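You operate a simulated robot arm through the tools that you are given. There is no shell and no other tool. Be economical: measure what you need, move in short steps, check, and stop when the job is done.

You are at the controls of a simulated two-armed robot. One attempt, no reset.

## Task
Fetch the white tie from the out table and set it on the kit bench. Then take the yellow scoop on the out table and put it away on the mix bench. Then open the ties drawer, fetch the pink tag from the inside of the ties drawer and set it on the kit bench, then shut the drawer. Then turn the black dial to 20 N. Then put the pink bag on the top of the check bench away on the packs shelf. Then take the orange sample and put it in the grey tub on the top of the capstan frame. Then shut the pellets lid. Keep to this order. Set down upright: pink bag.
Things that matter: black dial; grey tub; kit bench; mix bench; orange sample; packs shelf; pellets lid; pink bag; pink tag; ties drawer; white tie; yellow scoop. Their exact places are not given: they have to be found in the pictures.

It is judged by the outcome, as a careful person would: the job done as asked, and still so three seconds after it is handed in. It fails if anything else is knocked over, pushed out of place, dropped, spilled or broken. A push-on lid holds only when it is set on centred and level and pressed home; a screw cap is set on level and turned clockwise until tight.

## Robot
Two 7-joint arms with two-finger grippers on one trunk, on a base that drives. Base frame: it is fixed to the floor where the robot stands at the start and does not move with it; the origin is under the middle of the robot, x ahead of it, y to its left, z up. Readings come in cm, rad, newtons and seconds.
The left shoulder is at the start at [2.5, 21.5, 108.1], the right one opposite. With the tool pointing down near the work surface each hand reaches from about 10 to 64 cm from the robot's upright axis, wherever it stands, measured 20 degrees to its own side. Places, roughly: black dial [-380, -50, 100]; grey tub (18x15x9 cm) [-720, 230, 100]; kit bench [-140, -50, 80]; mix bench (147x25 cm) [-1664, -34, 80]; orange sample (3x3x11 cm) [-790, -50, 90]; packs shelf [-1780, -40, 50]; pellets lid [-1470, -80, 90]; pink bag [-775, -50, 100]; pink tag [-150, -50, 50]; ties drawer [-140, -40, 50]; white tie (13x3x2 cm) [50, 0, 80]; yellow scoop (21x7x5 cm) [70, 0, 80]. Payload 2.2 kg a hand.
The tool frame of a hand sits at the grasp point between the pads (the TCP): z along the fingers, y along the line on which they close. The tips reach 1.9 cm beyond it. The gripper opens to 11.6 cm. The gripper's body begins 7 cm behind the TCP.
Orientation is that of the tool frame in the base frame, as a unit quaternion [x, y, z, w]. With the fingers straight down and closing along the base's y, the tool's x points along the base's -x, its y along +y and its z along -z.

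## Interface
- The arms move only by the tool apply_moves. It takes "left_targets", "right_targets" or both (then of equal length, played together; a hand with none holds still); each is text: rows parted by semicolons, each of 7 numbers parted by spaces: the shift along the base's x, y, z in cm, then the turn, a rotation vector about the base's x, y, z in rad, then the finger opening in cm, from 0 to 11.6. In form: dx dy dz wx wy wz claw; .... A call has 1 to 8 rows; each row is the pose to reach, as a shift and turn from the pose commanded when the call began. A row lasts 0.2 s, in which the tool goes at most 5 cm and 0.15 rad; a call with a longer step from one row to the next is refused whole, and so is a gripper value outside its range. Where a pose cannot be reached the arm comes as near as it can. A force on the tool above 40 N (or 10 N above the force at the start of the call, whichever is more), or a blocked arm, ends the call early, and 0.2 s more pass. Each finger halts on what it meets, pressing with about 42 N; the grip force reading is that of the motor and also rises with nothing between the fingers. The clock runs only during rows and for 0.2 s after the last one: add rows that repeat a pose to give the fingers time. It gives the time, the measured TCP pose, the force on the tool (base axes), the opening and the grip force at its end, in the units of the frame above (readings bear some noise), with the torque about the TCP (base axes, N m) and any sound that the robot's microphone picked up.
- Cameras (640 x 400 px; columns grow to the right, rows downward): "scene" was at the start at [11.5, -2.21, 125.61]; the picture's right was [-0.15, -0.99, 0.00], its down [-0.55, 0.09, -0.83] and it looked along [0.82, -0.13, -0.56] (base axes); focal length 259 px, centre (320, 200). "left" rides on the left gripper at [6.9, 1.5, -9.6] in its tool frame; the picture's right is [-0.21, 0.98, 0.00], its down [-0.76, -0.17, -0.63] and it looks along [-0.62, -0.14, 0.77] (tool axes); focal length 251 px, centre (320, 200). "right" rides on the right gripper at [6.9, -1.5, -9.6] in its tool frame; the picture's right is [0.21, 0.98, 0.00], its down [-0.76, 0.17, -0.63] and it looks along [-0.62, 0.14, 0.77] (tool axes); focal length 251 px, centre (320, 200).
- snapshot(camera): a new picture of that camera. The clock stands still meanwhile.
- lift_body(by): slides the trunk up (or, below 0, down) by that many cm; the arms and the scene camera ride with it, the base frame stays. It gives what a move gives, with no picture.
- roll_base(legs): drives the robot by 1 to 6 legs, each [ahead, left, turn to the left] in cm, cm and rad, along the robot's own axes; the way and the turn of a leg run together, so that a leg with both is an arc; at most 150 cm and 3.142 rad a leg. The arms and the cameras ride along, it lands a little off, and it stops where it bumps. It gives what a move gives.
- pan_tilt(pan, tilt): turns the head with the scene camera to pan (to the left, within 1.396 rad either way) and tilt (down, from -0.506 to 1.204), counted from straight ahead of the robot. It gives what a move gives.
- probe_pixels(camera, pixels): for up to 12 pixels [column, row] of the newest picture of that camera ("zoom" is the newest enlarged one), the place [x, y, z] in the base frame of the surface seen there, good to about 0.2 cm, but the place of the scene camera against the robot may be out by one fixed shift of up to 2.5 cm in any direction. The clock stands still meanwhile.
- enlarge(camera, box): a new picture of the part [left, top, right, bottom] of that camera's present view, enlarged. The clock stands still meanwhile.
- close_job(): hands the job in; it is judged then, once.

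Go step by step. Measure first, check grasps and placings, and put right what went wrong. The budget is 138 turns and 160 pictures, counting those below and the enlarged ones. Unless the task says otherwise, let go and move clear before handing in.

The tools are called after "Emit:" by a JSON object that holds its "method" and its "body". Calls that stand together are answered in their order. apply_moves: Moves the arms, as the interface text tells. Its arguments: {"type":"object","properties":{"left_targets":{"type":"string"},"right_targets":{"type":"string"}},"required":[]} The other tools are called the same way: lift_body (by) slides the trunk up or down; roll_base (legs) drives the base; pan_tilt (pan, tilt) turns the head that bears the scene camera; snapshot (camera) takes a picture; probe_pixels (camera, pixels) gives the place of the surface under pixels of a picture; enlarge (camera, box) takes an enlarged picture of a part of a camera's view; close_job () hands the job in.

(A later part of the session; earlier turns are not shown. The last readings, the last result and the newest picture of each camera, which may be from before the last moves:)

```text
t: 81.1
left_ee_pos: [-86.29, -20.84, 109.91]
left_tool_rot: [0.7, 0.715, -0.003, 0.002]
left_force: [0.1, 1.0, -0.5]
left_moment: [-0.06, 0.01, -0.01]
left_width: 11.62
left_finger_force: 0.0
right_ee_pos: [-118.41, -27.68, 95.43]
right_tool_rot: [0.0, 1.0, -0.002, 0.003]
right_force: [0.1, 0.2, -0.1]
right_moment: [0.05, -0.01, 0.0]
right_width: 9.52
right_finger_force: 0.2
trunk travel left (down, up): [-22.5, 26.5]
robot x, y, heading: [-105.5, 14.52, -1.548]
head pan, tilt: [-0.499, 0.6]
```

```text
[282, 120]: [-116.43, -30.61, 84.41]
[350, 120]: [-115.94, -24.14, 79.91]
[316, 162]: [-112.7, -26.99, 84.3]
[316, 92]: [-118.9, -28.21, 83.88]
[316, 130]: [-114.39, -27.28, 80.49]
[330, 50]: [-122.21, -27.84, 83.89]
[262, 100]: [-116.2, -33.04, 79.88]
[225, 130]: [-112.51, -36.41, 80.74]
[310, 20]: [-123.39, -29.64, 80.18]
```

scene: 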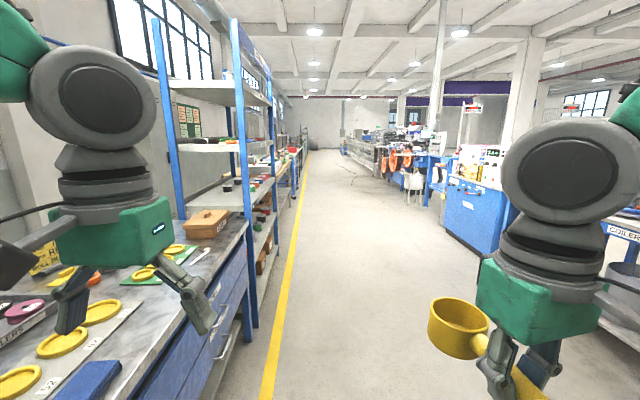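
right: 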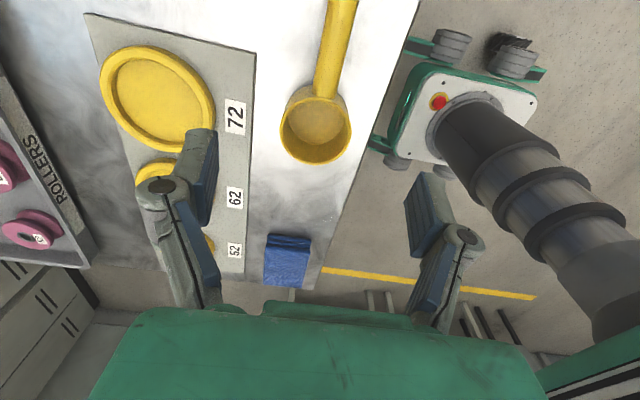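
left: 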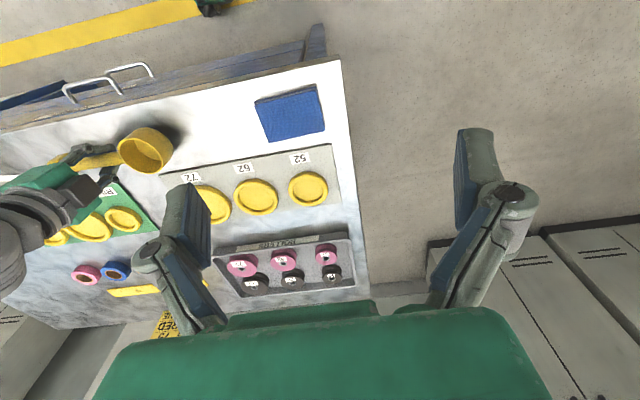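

The bowl centre is about (-115.8,-27.5) with the rim at 84.4. I'll go down around it and grip.

Emit:
{"method": "apply_moves", "body": {"right_targets": "2.6 0.1 -2 0 0 0 9.5; 2.6 0.1 -6 0 0 0 9.5; 2.6 0.1 -10 0 0 0 9.5; 2.6 0.1 -12.4 0 0 0 9.5; 2.6 0.1 -12.4 0 0 0 5; 2.6 0.1 -12.4 0 0 0 5; 2.6 0.1 -12.4 0 0 0 5"}}

Emit:
{"method": "apply_moves", "body": {"right_targets": "0 0 3 0 0 0 5; 0 0 7 0 0 0 5; 0 0 11 0 0 0 5; 0 0 15 0 0 0 5; 0 3 18 0 0 0 5; 0 6 20 0 0 0 5; 0 9 22 0 0 0 5"}}

Emit:
{"method": "snapshot", "body": {"camera": "right"}}

```text
t: 82.7
left_ee_pos: [-86.32, -20.83, 110.02]
left_tool_rot: [0.699, 0.715, -0.004, 0.003]
left_force: [0.7, 0.4, 1.1]
left_moment: [0.0, 0.01, 0.01]
left_width: 11.6
left_finger_force: 0.0
right_ee_pos: [-115.97, -27.52, 83.02]
right_tool_rot: [0.0, 1.0, -0.002, 0.003]
right_force: [-0.3, 0.1, -0.1]
right_moment: [-0.01, -0.03, -0.01]
right_width: 6.11
right_finger_force: 41.9
trunk travel left (down, up): [-22.5, 26.5]
robot x, y, heading: [-105.65, 14.68, -1.55]
head pan, tilt: [-0.499, 0.6]
```

```text
t: 84.3
left_ee_pos: [-86.41, -20.53, 110.01]
left_tool_rot: [0.7, 0.714, -0.004, 0.004]
left_force: [0.1, 0.0, 0.5]
left_moment: [-0.03, 0.02, -0.01]
left_width: 11.58
left_finger_force: 0.0
right_ee_pos: [-115.83, -18.24, 105.36]
right_tool_rot: [0.0, 1.0, -0.004, 0.004]
right_force: [0.5, 0.3, -0.9]
right_moment: [-0.04, -0.02, 0.0]
right_width: 6.14
right_finger_force: 42.1
trunk travel left (down, up): [-22.5, 26.5]
robot x, y, heading: [-105.2, 14.57, -1.551]
head pan, tilt: [-0.499, 0.6]
```

```text
130 pictures are left
```

right: 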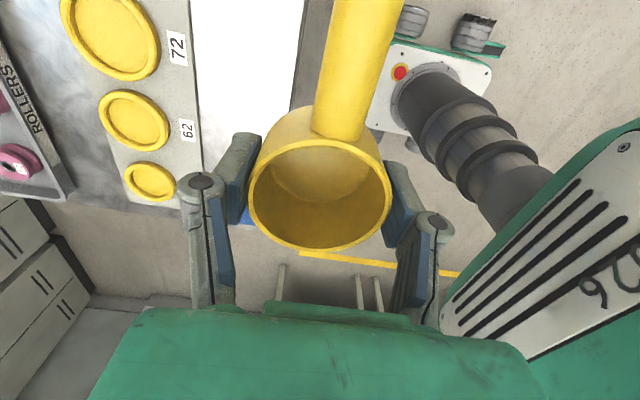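

The bowl is held firmly, 6.1 cm wide and steady. I'll drive sideways along the aisle to the mix bench.

Emit:
{"method": "roll_base", "body": {"legs": [[-20, 0, -0.02], [0, -150, 0], [0, -150, 0], [0, -150, 0], [0, -150, 0], [0, -150, 0]]}}

Emit:
{"method": "pan_tilt", "body": {"pan": -0.6, "tilt": 0.4}}

Emit:
{"method": "snapshot", "body": {"camera": "scene"}}

Emit:
{"method": "snapshot", "body": {"camera": "right"}}

```text
t: 121.1
left_ee_pos: [-835.59, -25.13, 110.12]
left_tool_rot: [0.677, 0.736, -0.002, 0.003]
left_force: [-0.2, 0.4, -0.6]
left_moment: [0.01, -0.05, 0.0]
left_width: 11.6
left_finger_force: 0.0
right_ee_pos: [-865.06, -24.73, 105.18]
right_tool_rot: [-0.031, 1.0, -0.003, 0.003]
right_force: [-0.3, -0.4, -0.6]
right_moment: [-0.04, -0.05, 0.0]
right_width: 6.12
right_finger_force: 41.6
trunk travel left (down, up): [-22.5, 26.5]
robot x, y, heading: [-856.54, 9.3, -1.489]
head pan, tilt: [-0.499, 0.6]
```

```text
t: 121.8
left_ee_pos: [-835.27, -24.76, 110.08]
left_tool_rot: [0.677, 0.736, -0.003, 0.004]
left_force: [0.3, 0.3, 0.2]
left_moment: [0.0, 0.0, 0.03]
left_width: 11.6
left_finger_force: 0.0
right_ee_pos: [-864.83, -24.47, 105.18]
right_tool_rot: [-0.03, 1.0, -0.004, 0.004]
right_force: [0.3, 0.4, -0.3]
right_moment: [-0.02, -0.04, 0.01]
right_width: 6.15
right_finger_force: 42.3
trunk travel left (down, up): [-22.5, 26.5]
robot x, y, heading: [-856.53, 9.01, -1.485]
head pan, tilt: [-0.6, 0.4]
```

```text
129 pictures are left
```

scene: 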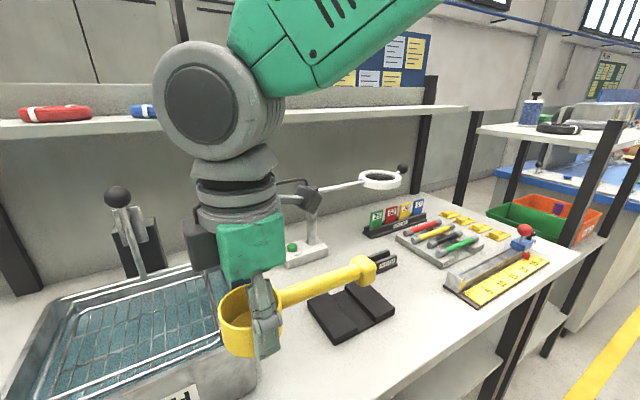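

```text
128 pictures are left
```

right: 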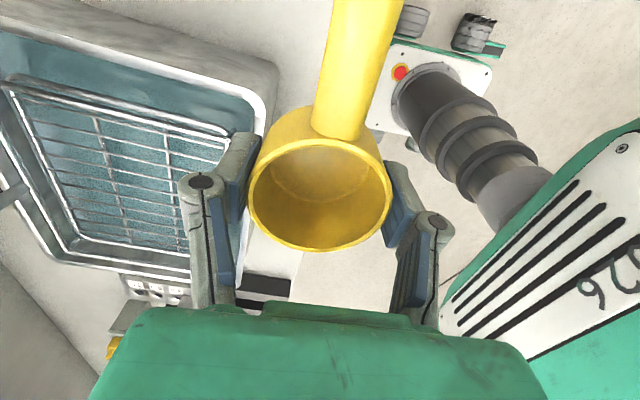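

It drifted to heading -1.485 and y 9. I'll correct that and continue.

Emit:
{"method": "roll_base", "body": {"legs": [[-32, 0, -0.12], [0, -150, 0], [0, -150, 0], [0, -150, 0], [0, -150, 0], [0, -145, 0]]}}

Emit:
{"method": "pan_tilt", "body": {"pan": -0.3, "tilt": 0.5}}

Emit:
{"method": "snapshot", "body": {"camera": "scene"}}

Emit:
{"method": "snapshot", "body": {"camera": "right"}}

```text
t: 158.9
left_ee_pos: [-1584.98, 37.24, 109.92]
left_tool_rot: [0.72, 0.694, -0.007, 0.0]
left_force: [1.2, 0.4, 0.6]
left_moment: [0.0, 0.06, 0.01]
left_width: 11.61
left_finger_force: 0.1
right_ee_pos: [-1614.26, 41.2, 105.44]
right_tool_rot: [0.03, 1.0, -0.003, -0.001]
right_force: [0.4, -0.5, -0.7]
right_moment: [0.01, 0.03, 0.01]
right_width: 6.13
right_finger_force: 41.8
trunk travel left (down, up): [-22.5, 26.5]
robot x, y, heading: [-1602.78, 74.19, -1.607]
head pan, tilt: [-0.6, 0.4]
```

```text
t: 159.7
left_ee_pos: [-1585.07, 37.45, 110.02]
left_tool_rot: [0.721, 0.693, -0.007, 0.001]
left_force: [1.2, 0.7, -0.2]
left_moment: [-0.01, 0.09, 0.01]
left_width: 11.59
left_finger_force: 0.1
right_ee_pos: [-1614.3, 41.43, 105.38]
right_tool_rot: [0.031, 1.0, -0.004, 0.001]
right_force: [0.9, 0.7, -0.6]
right_moment: [0.0, 0.02, -0.01]
right_width: 6.11
right_finger_force: 42.0
trunk travel left (down, up): [-22.5, 26.5]
robot x, y, heading: [-1602.59, 73.56, -1.613]
head pan, tilt: [-0.3, 0.499]
```

```text
127 pictures are left
```

scene: 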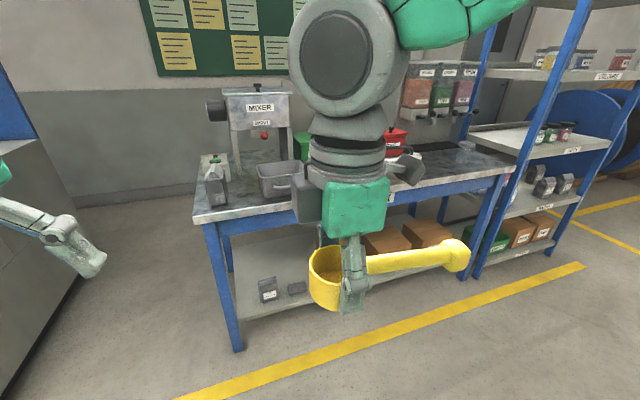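

```text
126 pictures are left
```

right: 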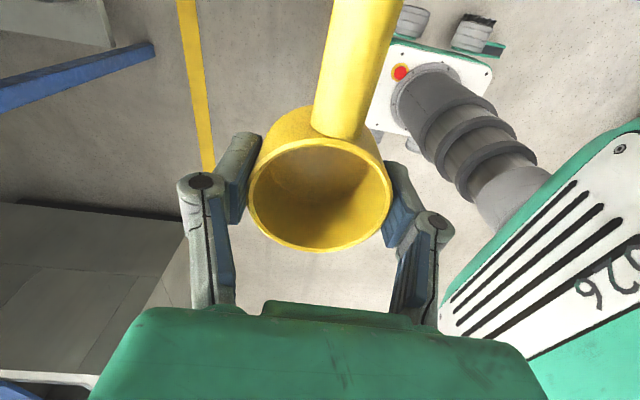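

The mix bench is ahead with its mixer. I'll probe its edges.

Emit:
{"method": "probe_pixels", "body": {"camera": "scene", "pixels": [[205, 218], [510, 170], [440, 178], [430, 150], [460, 150], [280, 190], [215, 190], [420, 90], [395, 140], [580, 265], [480, 270]]}}

Emit:
{"method": "roll_base", "body": {"legs": [[57, -50, 0.042]]}}

Emit:
{"method": "pan_tilt", "body": {"pan": -0.2, "tilt": 0.75}}

Emit:
{"method": "snapshot", "body": {"camera": "scene"}}

Emit:
{"method": "snapshot", "body": {"camera": "right"}}

```text
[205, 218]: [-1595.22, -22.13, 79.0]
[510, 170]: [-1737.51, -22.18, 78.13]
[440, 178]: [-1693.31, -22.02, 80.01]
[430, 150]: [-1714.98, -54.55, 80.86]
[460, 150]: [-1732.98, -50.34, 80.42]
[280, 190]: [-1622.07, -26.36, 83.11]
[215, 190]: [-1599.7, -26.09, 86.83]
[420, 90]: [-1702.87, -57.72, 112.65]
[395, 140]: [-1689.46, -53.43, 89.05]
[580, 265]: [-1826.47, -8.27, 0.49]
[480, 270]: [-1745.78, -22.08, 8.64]
```

```text
t: 163.8
left_ee_pos: [-1635.53, -17.56, 110.17]
left_tool_rot: [0.707, 0.707, -0.006, 0.003]
left_force: [0.1, 1.0, -0.5]
left_moment: [0.0, 0.04, 0.0]
left_width: 11.59
left_finger_force: 0.2
right_ee_pos: [-1664.87, -14.73, 105.23]
right_tool_rot: [0.011, 1.0, -0.005, 0.002]
right_force: [0.7, 0.0, -0.5]
right_moment: [-0.04, -0.04, -0.01]
right_width: 6.11
right_finger_force: 41.6
trunk travel left (down, up): [-22.5, 26.5]
robot x, y, heading: [-1654.34, 17.95, -1.574]
head pan, tilt: [-0.3, 0.499]
```

```text
t: 164.6
left_ee_pos: [-1635.95, -17.29, 110.15]
left_tool_rot: [0.707, 0.707, -0.004, 0.004]
left_force: [-0.5, 0.5, 0.3]
left_moment: [0.02, -0.04, -0.02]
left_width: 11.63
left_finger_force: 0.0
right_ee_pos: [-1665.1, -14.45, 105.32]
right_tool_rot: [0.012, 1.0, -0.005, 0.005]
right_force: [-0.8, -0.7, -0.9]
right_moment: [-0.01, -0.03, -0.03]
right_width: 6.13
right_finger_force: 41.9
trunk travel left (down, up): [-22.5, 26.5]
robot x, y, heading: [-1653.98, 17.99, -1.573]
head pan, tilt: [-0.201, 0.75]
```

```text
125 pictures are left
```

scene: 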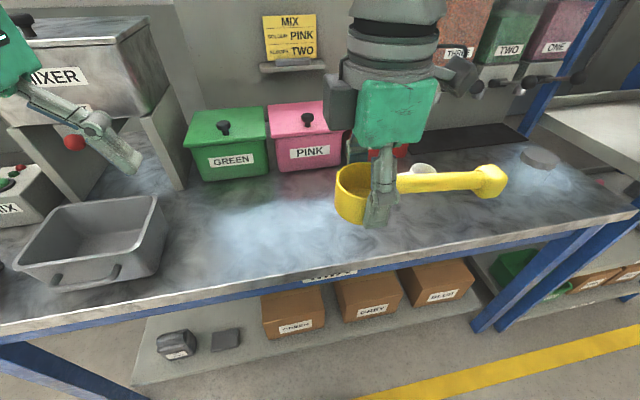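

```text
124 pictures are left
```

right: 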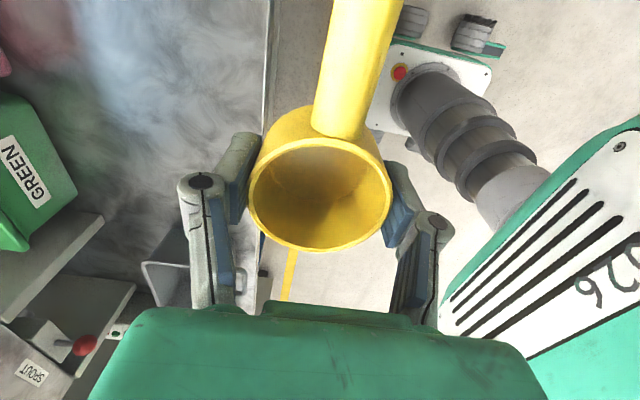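

Emit:
{"method": "probe_pixels", "body": {"camera": "right", "pixels": [[180, 60], [258, 60], [200, 130], [100, 60], [150, 180], [230, 60]]}}

Emit:
{"method": "probe_pixels", "body": {"camera": "scene", "pixels": [[425, 172], [390, 245], [300, 220], [370, 150], [155, 200], [540, 160], [265, 170]]}}

```text
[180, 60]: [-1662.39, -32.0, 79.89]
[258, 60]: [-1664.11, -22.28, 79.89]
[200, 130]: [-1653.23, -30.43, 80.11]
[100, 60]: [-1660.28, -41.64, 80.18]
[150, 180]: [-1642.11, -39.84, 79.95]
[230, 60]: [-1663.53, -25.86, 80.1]
```

```text
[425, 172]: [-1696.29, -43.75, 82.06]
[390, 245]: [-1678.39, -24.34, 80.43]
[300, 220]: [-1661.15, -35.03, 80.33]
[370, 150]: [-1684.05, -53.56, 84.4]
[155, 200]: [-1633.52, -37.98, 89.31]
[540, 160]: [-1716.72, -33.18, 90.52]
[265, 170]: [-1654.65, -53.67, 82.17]
```

The bench top is z 80.0, and the spot around (-1665,-32) is clear. I'll lower the scoop there.

Emit:
{"method": "apply_moves", "body": {"right_targets": "0 -3 -2 0 0 0 5; 0 -6.5 -5 0 0 0 5; 0 -10 -8 0 0 0 5; 0 -13.5 -11 0 0 0 5; 0 -16.5 -14 0 0 0 5; 0 -17.5 -18 0 0 0 5; 0 -17.5 -21.3 0 0 0 5; 0 -17.5 -22 0 0 0 5"}}

Emit:
{"method": "snapshot", "body": {"camera": "right"}}

```text
t: 166.4
left_ee_pos: [-1635.8, -17.44, 109.97]
left_tool_rot: [0.708, 0.707, -0.003, 0.002]
left_force: [-0.3, 0.0, 0.3]
left_moment: [-0.01, 0.0, 0.01]
left_width: 11.57
left_finger_force: 0.0
right_ee_pos: [-1664.9, -31.84, 83.4]
right_tool_rot: [0.012, 1.0, -0.005, 0.003]
right_force: [0.4, 0.1, -0.4]
right_moment: [-0.02, -0.05, 0.0]
right_width: 6.12
right_finger_force: 42.1
trunk travel left (down, up): [-22.5, 26.5]
robot x, y, heading: [-1654.26, 18.0, -1.572]
head pan, tilt: [-0.201, 0.75]
```

```text
123 pictures are left
```

right: 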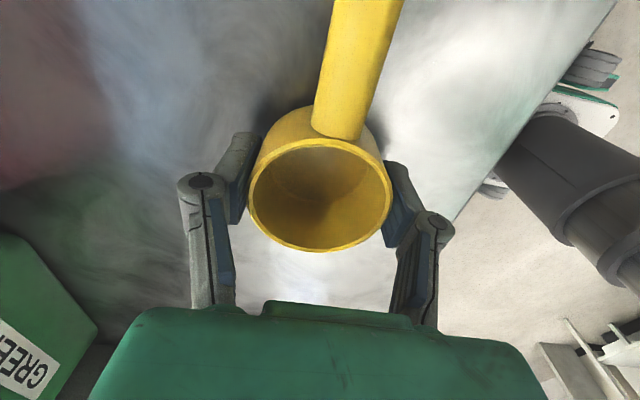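

Emit:
{"method": "apply_moves", "body": {"right_targets": "0 0 -0.35 0 0 0 5; 0 0 -0.35 0 0 0 7; 0 0 -0.35 0 0 0 9; 0 0 -0.35 0 0 0 9; 0 0 3 0 0 0 9; 0 0 8 0 0 0 9; 0 4 11 0 0 0 9; 0 8 13 0 0 0 9"}}

Emit:
{"method": "apply_moves", "body": {"right_targets": "0 3 3 0 0 -0.14 9; 0 6 6 0 0 -0.28 9; 0 9 8 0 0 -0.42 9; 0 9 8 0 0 -0.56 9; 0 9 8 0 0 -0.7 9; 0 9 8 0 0 -0.84 9; 0 9 8 0 0 -0.98 9; 0 9 8 0 0 -1.12 9"}}

Emit:
{"method": "pan_tilt", "body": {"pan": -0.6, "tilt": 0.6}}

Emit:
{"method": "snapshot", "body": {"camera": "scene"}}

```text
t: 168.2
left_ee_pos: [-1635.78, -17.15, 110.17]
left_tool_rot: [0.708, 0.706, -0.005, 0.003]
left_force: [0.5, -0.7, -0.1]
left_moment: [-0.01, 0.02, 0.01]
left_width: 11.6
left_finger_force: 0.1
right_ee_pos: [-1665.26, -23.77, 96.21]
right_tool_rot: [0.011, 1.0, -0.007, 0.003]
right_force: [0.7, 0.0, 0.8]
right_moment: [-0.03, -0.02, -0.01]
right_width: 9.0
right_finger_force: 0.0
trunk travel left (down, up): [-22.5, 26.5]
robot x, y, heading: [-1654.17, 18.02, -1.576]
head pan, tilt: [-0.201, 0.75]
```

```text
t: 170.0
left_ee_pos: [-1635.77, -17.43, 110.17]
left_tool_rot: [0.708, 0.707, -0.004, 0.003]
left_force: [0.4, 0.5, 0.1]
left_moment: [0.02, -0.02, 0.03]
left_width: 11.6
left_finger_force: 0.1
right_ee_pos: [-1665.09, -14.92, 104.22]
right_tool_rot: [0.542, 0.84, -0.007, -0.001]
right_force: [-0.1, -0.1, 0.3]
right_moment: [0.02, 0.0, 0.03]
right_width: 9.0
right_finger_force: 0.0
trunk travel left (down, up): [-22.5, 26.5]
robot x, y, heading: [-1654.08, 17.96, -1.572]
head pan, tilt: [-0.201, 0.75]
```

```text
t: 170.9
left_ee_pos: [-1635.69, -17.39, 110.06]
left_tool_rot: [0.708, 0.706, -0.004, 0.003]
left_force: [0.2, 0.3, 0.5]
left_moment: [0.0, -0.01, 0.03]
left_width: 11.62
left_finger_force: 0.1
right_ee_pos: [-1665.0, -14.87, 104.27]
right_tool_rot: [0.541, 0.841, -0.007, -0.001]
right_force: [0.5, 0.3, -0.6]
right_moment: [0.03, -0.03, -0.02]
right_width: 9.01
right_finger_force: 0.1
trunk travel left (down, up): [-22.5, 26.5]
robot x, y, heading: [-1653.98, 17.9, -1.574]
head pan, tilt: [-0.6, 0.6]
```

```text
122 pictures are left
```

scene: 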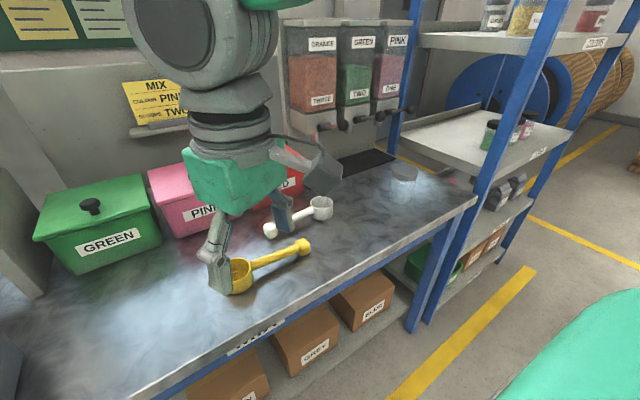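

The scoop rests on the mix bench. The shelf unit on the right has labels, so I'll zoom in for later.

Emit:
{"method": "enlarge", "body": {"camera": "scene", "box": [400, 0, 640, 280]}}

Emit:
{"method": "probe_pixels", "body": {"camera": "scene", "pixels": [[530, 155], [600, 42], [515, 205], [490, 245], [495, 200], [520, 185], [450, 240], [500, 50]]}}

```text
1.43 times, centred on (520, 140) of scene
```

zoom: 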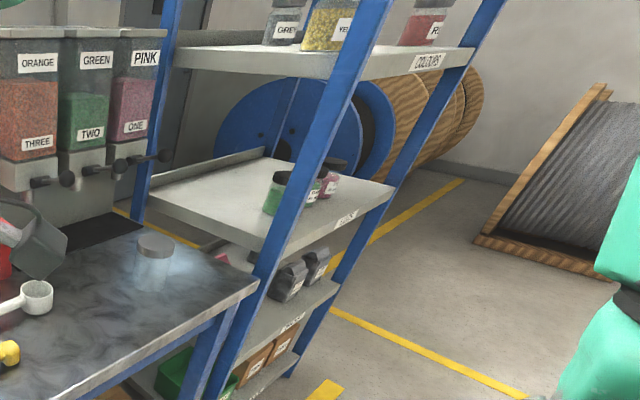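

```text
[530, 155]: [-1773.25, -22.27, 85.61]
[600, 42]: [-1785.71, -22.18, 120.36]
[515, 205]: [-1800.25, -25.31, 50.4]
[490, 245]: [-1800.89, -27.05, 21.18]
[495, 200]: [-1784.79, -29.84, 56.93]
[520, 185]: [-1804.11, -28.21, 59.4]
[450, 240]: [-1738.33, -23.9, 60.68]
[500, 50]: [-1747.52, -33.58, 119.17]
```

Packs shelf is the z≈50 level at about x -1790. Now back along the aisle to the ties drawer.

Emit:
{"method": "roll_base", "body": {"legs": [[-22, 0, 0], [0, 150, 0], [0, 150, 0], [0, 150, 0], [0, 150, 0], [0, 150, 0]]}}

Emit:
{"method": "pan_tilt", "body": {"pan": 0.3, "tilt": 0.45}}

Emit:
{"method": "snapshot", "body": {"camera": "scene"}}

```text
t: 207.9
left_ee_pos: [-879.61, 11.65, 110.08]
left_tool_rot: [0.698, 0.716, -0.004, 0.003]
left_force: [-0.8, -0.9, 0.4]
left_moment: [0.0, 0.01, 0.0]
left_width: 11.6
left_finger_force: 0.0
right_ee_pos: [-908.96, 13.47, 104.34]
right_tool_rot: [0.53, 0.848, -0.006, 0.0]
right_force: [1.1, -0.5, -0.6]
right_moment: [0.01, 0.0, -0.01]
right_width: 8.99
right_finger_force: 0.0
trunk travel left (down, up): [-22.5, 26.5]
robot x, y, heading: [-898.7, 46.14, -1.55]
head pan, tilt: [-0.6, 0.6]
```

```text
t: 209.1
left_ee_pos: [-879.56, 11.67, 109.97]
left_tool_rot: [0.698, 0.716, -0.002, 0.002]
left_force: [-0.3, -0.3, 0.1]
left_moment: [0.01, 0.0, 0.0]
left_width: 11.6
left_finger_force: 0.0
right_ee_pos: [-909.02, 13.48, 104.32]
right_tool_rot: [0.531, 0.847, -0.008, 0.0]
right_force: [0.3, -1.4, 0.2]
right_moment: [0.0, -0.02, -0.01]
right_width: 9.0
right_finger_force: 0.1
trunk travel left (down, up): [-22.5, 26.5]
robot x, y, heading: [-898.66, 46.91, -1.548]
head pan, tilt: [0.3, 0.45]
```

```text
120 pictures are left
```

scene: 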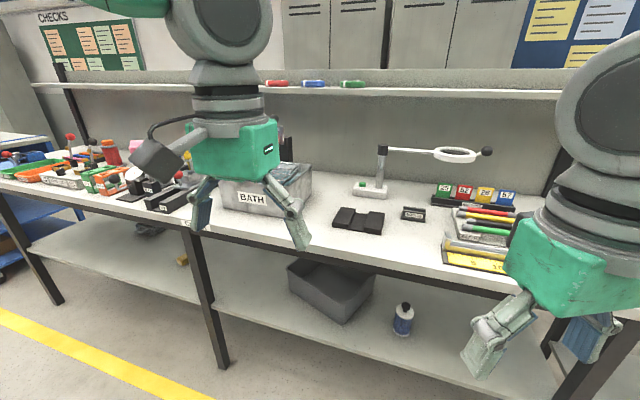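

The check bench is in view here. On to the kit bench.

Emit:
{"method": "roll_base", "body": {"legs": [[0, 150, -0.02], [0, 150, 0], [0, 150, 0], [0, 150, 0], [0, 150, 0]]}}

Emit:
{"method": "pan_tilt", "body": {"pan": 0, "tilt": 0.7}}

Emit:
{"method": "snapshot", "body": {"camera": "scene"}}

```text
t: 244.8
left_ee_pos: [-128.72, 8.22, 109.97]
left_tool_rot: [0.701, 0.713, -0.003, 0.003]
left_force: [-1.1, -0.4, 0.2]
left_moment: [-0.02, 0.01, -0.04]
left_width: 11.61
left_finger_force: 0.1
right_ee_pos: [-158.15, 10.05, 104.39]
right_tool_rot: [0.533, 0.846, -0.007, 0.001]
right_force: [0.6, -1.0, -0.3]
right_moment: [0.01, 0.04, -0.01]
right_width: 8.99
right_finger_force: 0.0
trunk travel left (down, up): [-22.5, 26.5]
robot x, y, heading: [-147.84, 43.28, -1.551]
head pan, tilt: [0.3, 0.45]
```

```text
t: 245.6
left_ee_pos: [-128.59, 8.32, 109.9]
left_tool_rot: [0.701, 0.713, -0.002, 0.001]
left_force: [0.2, 0.0, 0.0]
left_moment: [0.02, 0.03, -0.01]
left_width: 11.6
left_finger_force: 0.0
right_ee_pos: [-158.08, 10.13, 104.48]
right_tool_rot: [0.533, 0.846, -0.007, 0.0]
right_force: [0.9, -0.4, 0.5]
right_moment: [-0.02, -0.03, -0.01]
right_width: 9.0
right_finger_force: 0.2
trunk travel left (down, up): [-22.5, 26.5]
robot x, y, heading: [-147.71, 42.75, -1.555]
head pan, tilt: [0.0, 0.7]
```

```text
119 pictures are left
```

scene: 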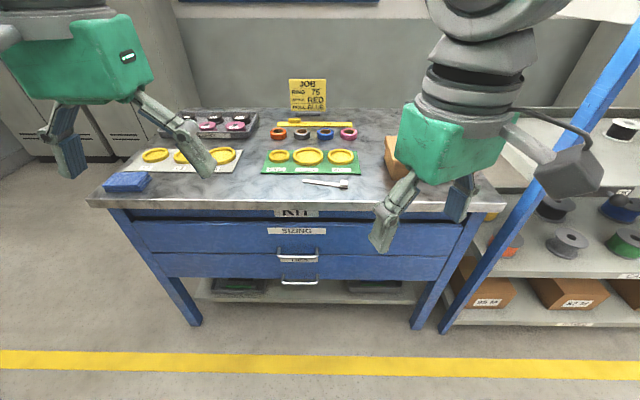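

Emit:
{"method": "enlarge", "body": {"camera": "scene", "box": [250, 210, 350, 300]}}

Emit:
{"method": "probe_pixels", "body": {"camera": "zoom", "pixels": [[200, 320], [420, 320], [310, 322], [205, 300], [205, 465], [420, 460], [310, 465], [310, 395], [100, 290], [100, 420], [330, 470], [310, 318]]}}

```text
4.44 times, centred on (300, 255) of scene
```

zoom: 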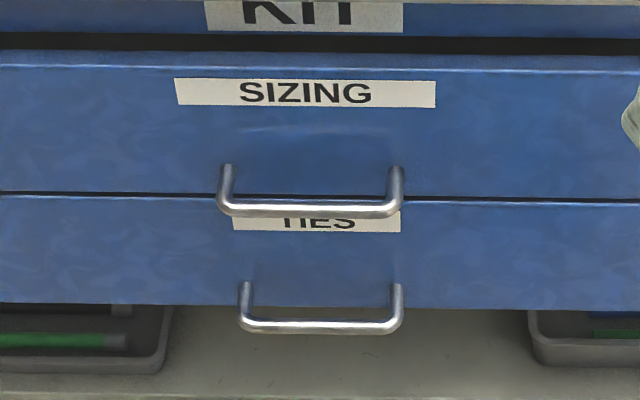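

```text
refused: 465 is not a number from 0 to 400
```

Emit:
{"method": "probe_pixels", "body": {"camera": "zoom", "pixels": [[245, 208], [375, 212], [310, 210], [225, 180], [255, 325], [390, 327], [320, 328], [320, 260], [100, 180], [100, 290], [247, 300], [500, 290]]}}

```text
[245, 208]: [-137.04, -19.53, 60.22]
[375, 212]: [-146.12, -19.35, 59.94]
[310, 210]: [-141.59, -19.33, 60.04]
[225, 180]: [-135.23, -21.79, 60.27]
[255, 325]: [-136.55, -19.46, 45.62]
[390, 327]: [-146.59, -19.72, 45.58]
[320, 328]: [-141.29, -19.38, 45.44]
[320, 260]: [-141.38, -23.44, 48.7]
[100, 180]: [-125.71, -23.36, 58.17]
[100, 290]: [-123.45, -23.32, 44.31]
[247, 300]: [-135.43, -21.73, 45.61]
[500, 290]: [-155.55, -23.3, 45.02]
```

The ties handle bar is at about (-141.3,-19.5,45.5), with the upper handle at z 60, so I'll grip it horizontally. I'll lower the trunk and turn the right hand to point forward with the fingers closing vertically.

Emit:
{"method": "probe_pixels", "body": {"camera": "scene", "pixels": [[343, 184], [310, 182], [240, 172]]}}

Emit:
{"method": "lift_body", "body": {"by": -22}}

Emit:
{"method": "apply_moves", "body": {"right_targets": "0 0 0 0 0 0.14 6; 0 -1 0 0 0 0.28 6; 0 -2 0 0 0 0.42 6; 0 -3 0 0 0 0.56 6; 0 -4 0 0 0 0.7 6; 0 -5 0 0 0 0.84 6; 0 -6 0 0 0 0.98 6; 0 -7 0 0 0 1.12 6"}}

Emit:
{"method": "apply_moves", "body": {"right_targets": "0 -1 0 -0.149 0 0 6; 0 -2 0 -0.298 0 0 6; 0 -4 0 -0.447 0 0 6; 0 -6 0 -0.596 0 0 6; 0 -8 0 -0.745 0 0 6; 0 -9 0 -0.894 0 0 6; 0 -10 0 -1.043 0 0 6; 0 -11 0 -1.19 0 0 6"}}

Emit:
{"method": "apply_moves", "body": {"right_targets": "0 0 -2 -0.13 0 0 6; 0 0 -5 -0.26 0 0 6; 0 0 -9 -0.38 0 0 6; 0 0 -13 -0.38 0 0 6; 0 0 -17 -0.38 0 0 6; 0 0 -21 -0.38 0 0 6; 0 0 -25 -0.38 0 0 6; 0 0 -29 -0.38 0 0 6"}}

Emit:
{"method": "snapshot", "body": {"camera": "right"}}

```text
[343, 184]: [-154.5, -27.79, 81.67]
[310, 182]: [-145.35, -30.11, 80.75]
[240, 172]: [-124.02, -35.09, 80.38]
```

```text
t: 247.9
left_ee_pos: [-128.59, 8.4, 87.91]
left_tool_rot: [0.702, 0.712, -0.002, 0.0]
left_force: [0.4, -0.3, 0.5]
left_moment: [-0.01, -0.03, 0.0]
left_width: 11.6
left_finger_force: 0.1
right_ee_pos: [-157.85, 10.4, 82.45]
right_tool_rot: [0.534, 0.846, -0.006, 0.001]
right_force: [-0.2, 0.2, -0.2]
right_moment: [0.0, 0.03, 0.0]
right_width: 8.97
right_finger_force: 0.0
trunk travel left (down, up): [-0.5, 48.5]
robot x, y, heading: [-147.27, 43.1, -1.557]
head pan, tilt: [0.0, 0.7]
```

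```text
t: 249.7
left_ee_pos: [-128.66, 8.36, 87.82]
left_tool_rot: [0.702, 0.712, -0.001, 0.001]
left_force: [0.3, -0.7, 0.8]
left_moment: [-0.02, -0.03, 0.0]
left_width: 11.6
left_finger_force: 0.1
right_ee_pos: [-157.99, 3.14, 82.39]
right_tool_rot: [0.002, 1.0, -0.005, 0.005]
right_force: [0.3, 0.5, 0.7]
right_moment: [-0.01, 0.0, -0.03]
right_width: 6.0
right_finger_force: 0.1
trunk travel left (down, up): [-0.5, 48.5]
robot x, y, heading: [-147.52, 43.1, -1.555]
head pan, tilt: [0.0, 0.7]
```

```text
t: 251.5
left_ee_pos: [-128.56, 8.22, 87.87]
left_tool_rot: [0.702, 0.713, -0.001, 0.001]
left_force: [-0.7, -0.6, -0.2]
left_moment: [0.0, -0.01, 0.01]
left_width: 11.59
left_finger_force: 0.0
right_ee_pos: [-157.96, -7.67, 82.49]
right_tool_rot: [-0.001, 0.825, -0.566, 0.007]
right_force: [0.0, 0.1, -0.2]
right_moment: [0.04, -0.01, -0.03]
right_width: 5.98
right_finger_force: 0.0
trunk travel left (down, up): [-0.5, 48.5]
robot x, y, heading: [-147.85, 43.11, -1.559]
head pan, tilt: [0.0, 0.7]
```

```text
t: 253.3
left_ee_pos: [-128.51, 8.38, 87.79]
left_tool_rot: [0.701, 0.713, -0.001, 0.001]
left_force: [0.5, 0.1, -1.6]
left_moment: [0.01, 0.05, 0.0]
left_width: 11.63
left_finger_force: 0.1
right_ee_pos: [-157.84, -7.75, 53.23]
right_tool_rot: [0.001, -0.703, 0.711, -0.004]
right_force: [-0.1, -0.4, 0.5]
right_moment: [0.03, -0.04, 0.01]
right_width: 6.01
right_finger_force: 0.0
trunk travel left (down, up): [-0.5, 48.5]
robot x, y, heading: [-147.5, 43.37, -1.557]
head pan, tilt: [0.0, 0.7]
```

```text
117 pictures are left
```

right: 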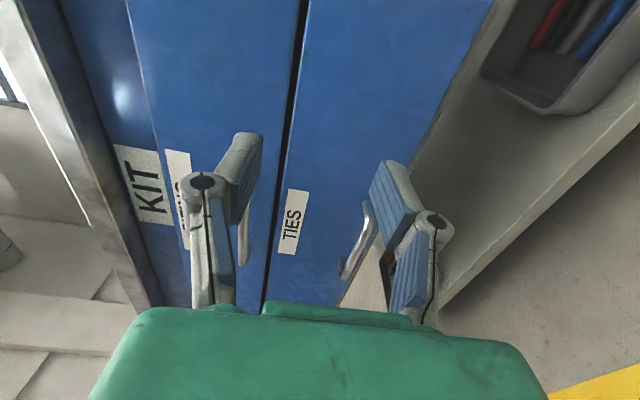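

The hand is horizontal. The ties handle is visible at (365,230); I'll probe it.

Emit:
{"method": "probe_pixels", "body": {"camera": "right", "pixels": [[370, 215], [362, 240], [350, 265], [372, 205], [345, 275], [300, 260], [243, 240]]}}

Emit:
{"method": "enlarge", "body": {"camera": "right", "box": [270, 160, 430, 310]}}

```text
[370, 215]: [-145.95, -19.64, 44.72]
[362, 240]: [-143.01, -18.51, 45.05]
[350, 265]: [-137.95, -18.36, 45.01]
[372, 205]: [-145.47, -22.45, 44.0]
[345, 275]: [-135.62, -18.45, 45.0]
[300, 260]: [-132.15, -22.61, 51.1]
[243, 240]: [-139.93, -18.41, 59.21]
```

```text
2.67 times, centred on (350, 235) of right
```

zoom: 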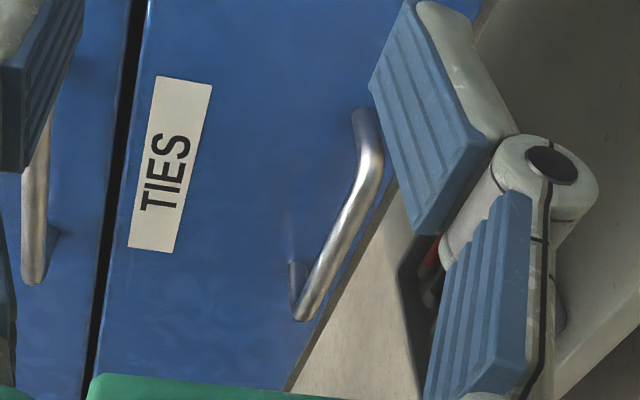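

The bar centre is (-140.8,-18.8,45.0). I'll move in line, then forward, and grip.

Emit:
{"method": "apply_moves", "body": {"right_targets": "3.5 0 -2 0 0 0 6; 7 0 -4.5 0 0 0 6; 10.5 0 -7 0 0 0 6; 14 0 -8.2 0 0 0 6; 17 0 -8.2 0 0 0 6; 17 -4.5 -8.2 0 0 0 6; 17 -7 -8.2 0 0 0 6"}}

Emit:
{"method": "snapshot", "body": {"camera": "right"}}

Emit:
{"method": "probe_pixels", "body": {"camera": "right", "pixels": [[320, 150], [310, 170], [300, 190]]}}

```text
t: 254.9
left_ee_pos: [-128.55, 8.41, 87.88]
left_tool_rot: [0.702, 0.713, -0.002, 0.001]
left_force: [0.8, -0.5, 0.4]
left_moment: [0.0, -0.01, 0.0]
left_width: 11.59
left_finger_force: 0.0
right_ee_pos: [-143.36, -15.01, 46.82]
right_tool_rot: [0.001, -0.705, 0.709, -0.004]
right_force: [-0.4, -0.1, -0.8]
right_moment: [-0.03, 0.0, 0.0]
right_width: 5.98
right_finger_force: 0.2
right hand out of reach, approached as far as the arm can: row 4, 5, 6, 7
trunk travel left (down, up): [-0.5, 48.5]
robot x, y, heading: [-147.29, 42.91, -1.557]
head pan, tilt: [0.0, 0.7]
```

```text
115 pictures are left
```

right: 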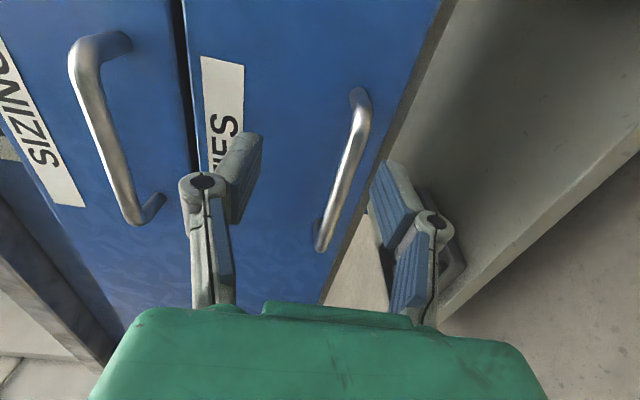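

```text
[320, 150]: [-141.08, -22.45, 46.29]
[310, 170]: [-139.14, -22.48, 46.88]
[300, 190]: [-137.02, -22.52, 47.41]
```

Too far across for the arm. I'll shift the base 20 cm to the left and then realign.

Emit:
{"method": "roll_base", "body": {"legs": [[0, 20, 0]]}}

```text
t: 256.5
left_ee_pos: [-109.45, 8.61, 87.82]
left_tool_rot: [0.701, 0.713, 0.0, 0.002]
left_force: [-0.3, 1.3, 0.7]
left_moment: [-0.02, -0.03, 0.03]
left_width: 11.59
left_finger_force: 0.2
right_ee_pos: [-123.99, -14.58, 46.84]
right_tool_rot: [-0.001, -0.705, 0.709, -0.005]
right_force: [0.1, 0.3, -0.4]
right_moment: [0.0, 0.01, 0.06]
right_width: 5.97
right_finger_force: 0.0
trunk travel left (down, up): [-0.5, 48.5]
robot x, y, heading: [-128.03, 43.16, -1.554]
head pan, tilt: [0.0, 0.7]
```

Emit:
{"method": "apply_moves", "body": {"right_targets": "-4 0 0 0 0 0 6; -8 0 0 0 0 0 6; -12 0 0 0 0 0 6; -16 0 0 0 0 0 6; -18 0 0 0 0 0 6; -18 0 0 0 0 0 6"}}

Emit:
{"method": "snapshot", "body": {"camera": "right"}}

```text
t: 257.9
left_ee_pos: [-109.17, 8.72, 87.77]
left_tool_rot: [0.702, 0.712, 0.001, -0.001]
left_force: [0.2, 0.7, -1.2]
left_moment: [0.03, 0.0, 0.01]
left_width: 11.59
left_finger_force: 0.0
right_ee_pos: [-141.7, -14.7, 47.13]
right_tool_rot: [0.0, -0.704, 0.71, -0.005]
right_force: [0.5, 0.4, -0.5]
right_moment: [0.01, 0.01, -0.01]
right_width: 6.0
right_finger_force: 0.1
trunk travel left (down, up): [-0.5, 48.5]
robot x, y, heading: [-127.84, 43.19, -1.554]
head pan, tilt: [0.0, 0.7]
```

```text
114 pictures are left
```

right: 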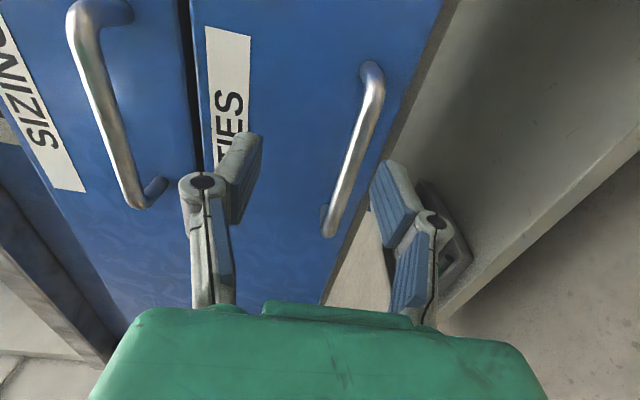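

Emit:
{"method": "apply_moves", "body": {"right_targets": "0.8 0 -2 0 0 0 6; 0.8 -2 -2.1 0 0 0 6; 0.8 -4.1 -2.1 0 0 0 6; 0.8 -4.1 -2.1 0 0 0 6; 0.8 -4.1 -2.1 0 0 0 0.2; 0.8 -4.1 -2.1 0 0 0 0.2; 0.8 -4.1 -2.1 0 0 0 0.2"}}

Emit:
{"method": "snapshot", "body": {"camera": "right"}}

```text
t: 259.5
left_ee_pos: [-109.19, 8.74, 87.65]
left_tool_rot: [0.702, 0.712, 0.002, -0.002]
left_force: [-0.4, -0.5, 0.4]
left_moment: [-0.02, 0.0, 0.02]
left_width: 11.6
left_finger_force: 0.2
right_ee_pos: [-141.03, -18.73, 44.81]
right_tool_rot: [0.0, -0.706, 0.708, -0.005]
right_force: [-0.2, -2.3, -13.1]
right_moment: [0.06, 0.41, 0.18]
right_width: 0.63
right_finger_force: 33.0
trunk travel left (down, up): [-0.5, 48.5]
robot x, y, heading: [-127.72, 43.59, -1.556]
head pan, tilt: [0.0, 0.7]
```

```text
113 pictures are left
```

right: 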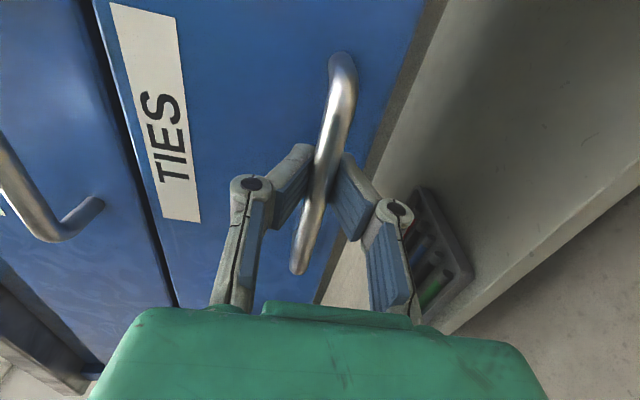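

The bar is held. I'll pull the drawer open by backing the base.

Emit:
{"method": "roll_base", "body": {"legs": [[-22, 0.4, 0]]}}

Emit:
{"method": "pan_tilt", "body": {"pan": -0.2, "tilt": 0.75}}

Emit:
{"method": "snapshot", "body": {"camera": "scene"}}

```text
t: 261.1
left_ee_pos: [-109.14, 30.67, 87.65]
left_tool_rot: [0.7, 0.714, 0.004, -0.001]
left_force: [-0.6, 0.0, 0.3]
left_moment: [0.0, 0.04, -0.02]
left_width: 11.57
left_finger_force: 0.0
right_ee_pos: [-141.0, 3.05, 44.76]
right_tool_rot: [0.0, -0.705, 0.709, -0.006]
right_force: [-17.5, 0.7, -20.8]
right_moment: [0.09, 0.46, -0.21]
right_width: 0.64
right_finger_force: 33.4
trunk travel left (down, up): [-0.5, 48.5]
robot x, y, heading: [-127.95, 65.07, -1.55]
head pan, tilt: [0.0, 0.7]
```

```text
t: 261.9
left_ee_pos: [-109.13, 30.87, 87.4]
left_tool_rot: [0.701, 0.713, 0.005, -0.005]
left_force: [0.0, -0.9, -0.2]
left_moment: [0.01, 0.03, 0.04]
left_width: 11.6
left_finger_force: 0.1
right_ee_pos: [-141.07, 3.26, 44.81]
right_tool_rot: [0.001, -0.706, 0.708, -0.004]
right_force: [-3.0, 0.9, -25.1]
right_moment: [0.1, 0.41, -0.26]
right_width: 0.62
right_finger_force: 33.4
trunk travel left (down, up): [-0.5, 48.5]
robot x, y, heading: [-127.94, 65.13, -1.551]
head pan, tilt: [-0.201, 0.75]
```

```text
112 pictures are left
```

scene: 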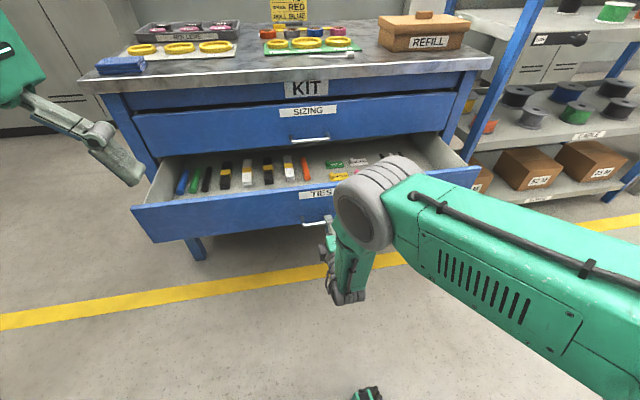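

Emit:
{"method": "enlarge", "body": {"camera": "scene", "box": [300, 130, 440, 220]}}

```text
4.44 times, centred on (370, 175) of scene
```

zoom: 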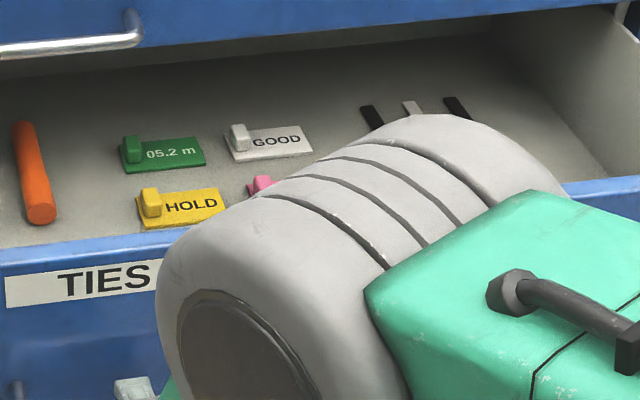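

The pink tag peeks out at zoom (262,184), in the front row. I'll probe it and the interior.

Emit:
{"method": "probe_pixels", "body": {"camera": "zoom", "pixels": [[262, 184], [180, 205], [150, 200], [270, 140], [165, 150], [100, 230], [240, 176], [45, 270], [600, 180], [100, 40]]}}

```text
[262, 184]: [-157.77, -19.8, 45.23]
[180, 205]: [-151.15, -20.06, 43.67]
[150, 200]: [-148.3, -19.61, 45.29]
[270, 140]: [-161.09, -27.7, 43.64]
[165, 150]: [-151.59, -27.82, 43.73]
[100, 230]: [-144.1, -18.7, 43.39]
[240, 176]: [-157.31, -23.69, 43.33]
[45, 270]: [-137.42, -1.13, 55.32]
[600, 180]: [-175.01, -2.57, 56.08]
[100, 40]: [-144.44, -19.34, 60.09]
```

The tag is at about (-158,-20). I'll pull another 9 cm for clearance.

Emit:
{"method": "roll_base", "body": {"legs": [[-9, 0.2, 0]]}}

Emit:
{"method": "snapshot", "body": {"camera": "scene"}}

```text
t: 263.0
left_ee_pos: [-109.11, 39.98, 87.55]
left_tool_rot: [0.699, 0.715, 0.006, -0.005]
left_force: [-0.4, 0.2, -0.2]
left_moment: [-0.04, -0.01, -0.05]
left_width: 11.63
left_finger_force: 0.0
right_ee_pos: [-140.99, 12.17, 44.86]
right_tool_rot: [0.0, -0.707, 0.707, -0.004]
right_force: [-12.0, 1.1, -27.6]
right_moment: [0.11, 0.41, -0.2]
right_width: 0.6
right_finger_force: 33.2
trunk travel left (down, up): [-0.5, 48.5]
robot x, y, heading: [-127.88, 74.33, -1.55]
head pan, tilt: [-0.201, 0.75]
```

```text
110 pictures are left
```

scene: 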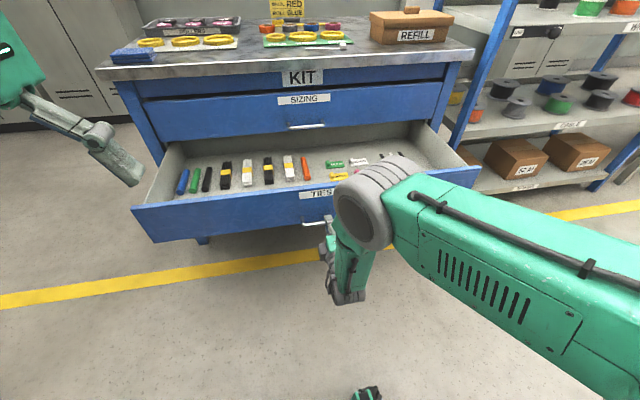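

The drawer is open 31 cm. I'll let go and back the right hand off, keeping it horizontal, then bring the left hand over the tag.

Emit:
{"method": "apply_moves", "body": {"right_targets": "0 0 0 0 0 0 3; 0 0 0 0 0 0 5; 0 4 0 0 0 0 5; 0 8 0 0 0 0 5; 0 11 4 0 0 0 5; 0 14 8 0 0 0 5; 0 17 12 0 0 0 5; 0 20 16 0 0 0 5"}}

Emit:
{"method": "apply_moves", "body": {"right_targets": "0 2 4 0 0 0 5; 0 4 8 0 0 0 5; 0 4 12 0 0 0 5"}}

Emit:
{"method": "roll_base", "body": {"legs": [[0, -47, -0.02], [38, 0, 0]]}}

Emit:
{"method": "snapshot", "body": {"camera": "left"}}

Emit:
{"method": "snapshot", "body": {"camera": "scene"}}

```text
t: 264.8
left_ee_pos: [-108.81, 40.43, 87.5]
left_tool_rot: [0.7, 0.714, 0.005, -0.004]
left_force: [-0.1, -0.6, 0.0]
left_moment: [-0.01, 0.01, 0.02]
left_width: 11.61
left_finger_force: 0.1
right_ee_pos: [-140.73, 30.75, 62.08]
right_tool_rot: [0.001, -0.705, 0.709, -0.004]
right_force: [0.3, 0.5, 0.7]
right_moment: [0.02, 0.02, 0.02]
right_width: 5.01
right_finger_force: 0.0
right hand out of reach, approached as far as the arm can: row 8
trunk travel left (down, up): [-0.5, 48.5]
robot x, y, heading: [-127.75, 74.14, -1.551]
head pan, tilt: [-0.201, 0.75]
```

```text
t: 265.6
left_ee_pos: [-108.99, 40.52, 87.4]
left_tool_rot: [0.699, 0.715, 0.005, -0.005]
left_force: [-0.1, -0.3, -0.8]
left_moment: [-0.02, 0.02, -0.02]
left_width: 11.6
left_finger_force: 0.1
right_ee_pos: [-140.31, 33.13, 72.59]
right_tool_rot: [0.007, 0.709, -0.705, -0.001]
right_force: [0.0, 0.1, 0.4]
right_moment: [-0.01, -0.02, -0.02]
right_width: 5.0
right_finger_force: 0.0
right hand out of reach, approached as far as the arm can: row 1, 2, 3
trunk travel left (down, up): [-0.5, 48.5]
robot x, y, heading: [-127.83, 74.03, -1.551]
head pan, tilt: [-0.201, 0.75]
```

```text
t: 270.4
left_ee_pos: [-156.49, 1.64, 87.38]
left_tool_rot: [0.708, 0.706, 0.006, -0.006]
left_force: [-0.2, -0.5, -0.2]
left_moment: [0.02, 0.01, -0.02]
left_width: 11.61
left_finger_force: 0.1
right_ee_pos: [-187.86, -5.27, 73.02]
right_tool_rot: [-0.018, -0.705, 0.709, 0.006]
right_force: [0.2, 0.1, -0.4]
right_moment: [0.0, -0.03, 0.01]
right_width: 5.01
right_finger_force: 0.2
trunk travel left (down, up): [-0.5, 48.5]
robot x, y, heading: [-174.62, 36.11, -1.576]
head pan, tilt: [-0.201, 0.75]
```

```text
109 pictures are left
```

left: 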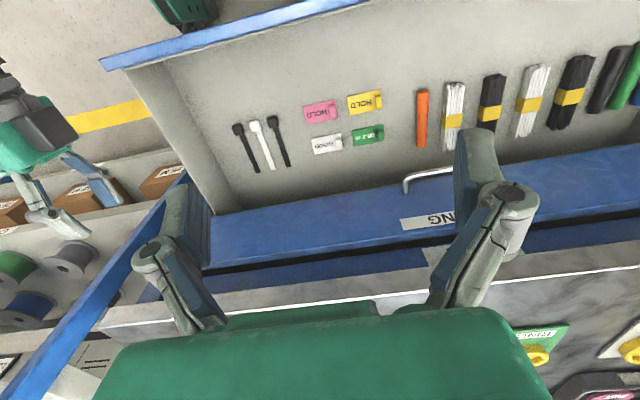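

```text
108 pictures are left
```

scene: 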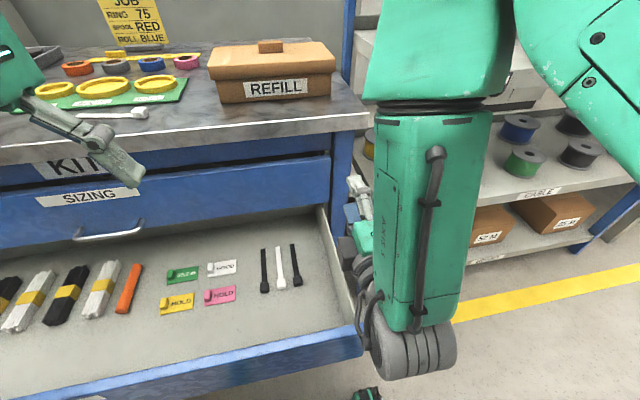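

Emit:
{"method": "enlarge", "body": {"camera": "left", "box": [280, 80, 400, 160]}}

Emit:
{"method": "probe_pixels", "body": {"camera": "left", "pixels": [[333, 107], [305, 111], [320, 112], [334, 114], [308, 121], [349, 104], [340, 138], [320, 90], [378, 102], [150, 80], [300, 215]]}}

```text
5.00 times, centred on (340, 120) of left
```

zoom: 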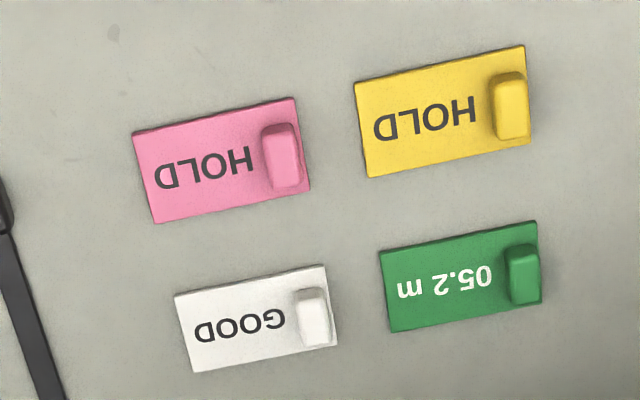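

```text
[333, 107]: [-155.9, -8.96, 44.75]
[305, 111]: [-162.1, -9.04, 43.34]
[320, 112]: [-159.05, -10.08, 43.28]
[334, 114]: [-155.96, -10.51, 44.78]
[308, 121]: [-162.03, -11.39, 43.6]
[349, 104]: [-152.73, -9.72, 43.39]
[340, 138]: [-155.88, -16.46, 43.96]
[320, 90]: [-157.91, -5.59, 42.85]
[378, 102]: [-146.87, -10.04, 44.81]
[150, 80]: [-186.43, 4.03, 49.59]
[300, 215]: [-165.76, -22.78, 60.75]
```

The tag's clasp is at (-156,-9.7), its top 44.8, with the drawer floor at 42.9. I'll bring the left hand down over it.

Emit:
{"method": "apply_moves", "body": {"left_targets": "0.1 -2 -4 0 0 0 8; 0.2 -4 -8 0 0 0 6; 0.3 -6 -12.5 0 0 0 3.6; 0.4 -8 -17 0 0 0 3.6; 0.5 -10 -21.5 0 0 0 3.6; 0.5 -11.35 -26 0 0 0 3.6; 0.5 -11.35 -31 0 0 0 3.6; 0.5 -11.35 -35 0 0 0 3.6"}}

Emit:
{"method": "snapshot", "body": {"camera": "left"}}

```text
t: 272.2
left_ee_pos: [-156.0, -9.64, 52.64]
left_tool_rot: [0.708, 0.706, 0.005, -0.006]
left_force: [0.2, -0.4, 0.0]
left_moment: [0.01, 0.01, 0.03]
left_width: 3.59
left_finger_force: 0.0
right_ee_pos: [-188.03, -5.13, 73.1]
right_tool_rot: [-0.02, -0.705, 0.709, 0.007]
right_force: [-0.1, 0.0, -0.9]
right_moment: [-0.01, 0.03, -0.02]
right_width: 4.98
right_finger_force: 0.0
trunk travel left (down, up): [-0.5, 48.5]
robot x, y, heading: [-174.43, 35.99, -1.574]
head pan, tilt: [-0.201, 0.75]
```

```text
106 pictures are left
```

left: 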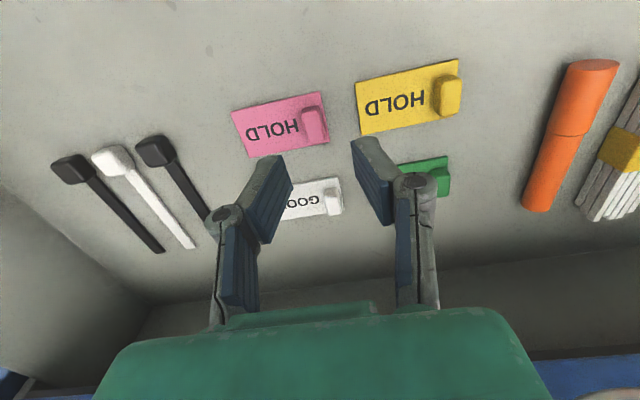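

Emit:
{"method": "probe_pixels", "body": {"camera": "left", "pixels": [[312, 112], [315, 130], [304, 125], [326, 125], [360, 110], [240, 130]]}}

```text
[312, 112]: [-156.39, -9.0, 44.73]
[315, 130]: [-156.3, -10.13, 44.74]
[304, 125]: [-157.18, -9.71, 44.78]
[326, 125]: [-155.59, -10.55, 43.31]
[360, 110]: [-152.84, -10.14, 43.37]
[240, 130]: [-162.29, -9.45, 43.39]
```

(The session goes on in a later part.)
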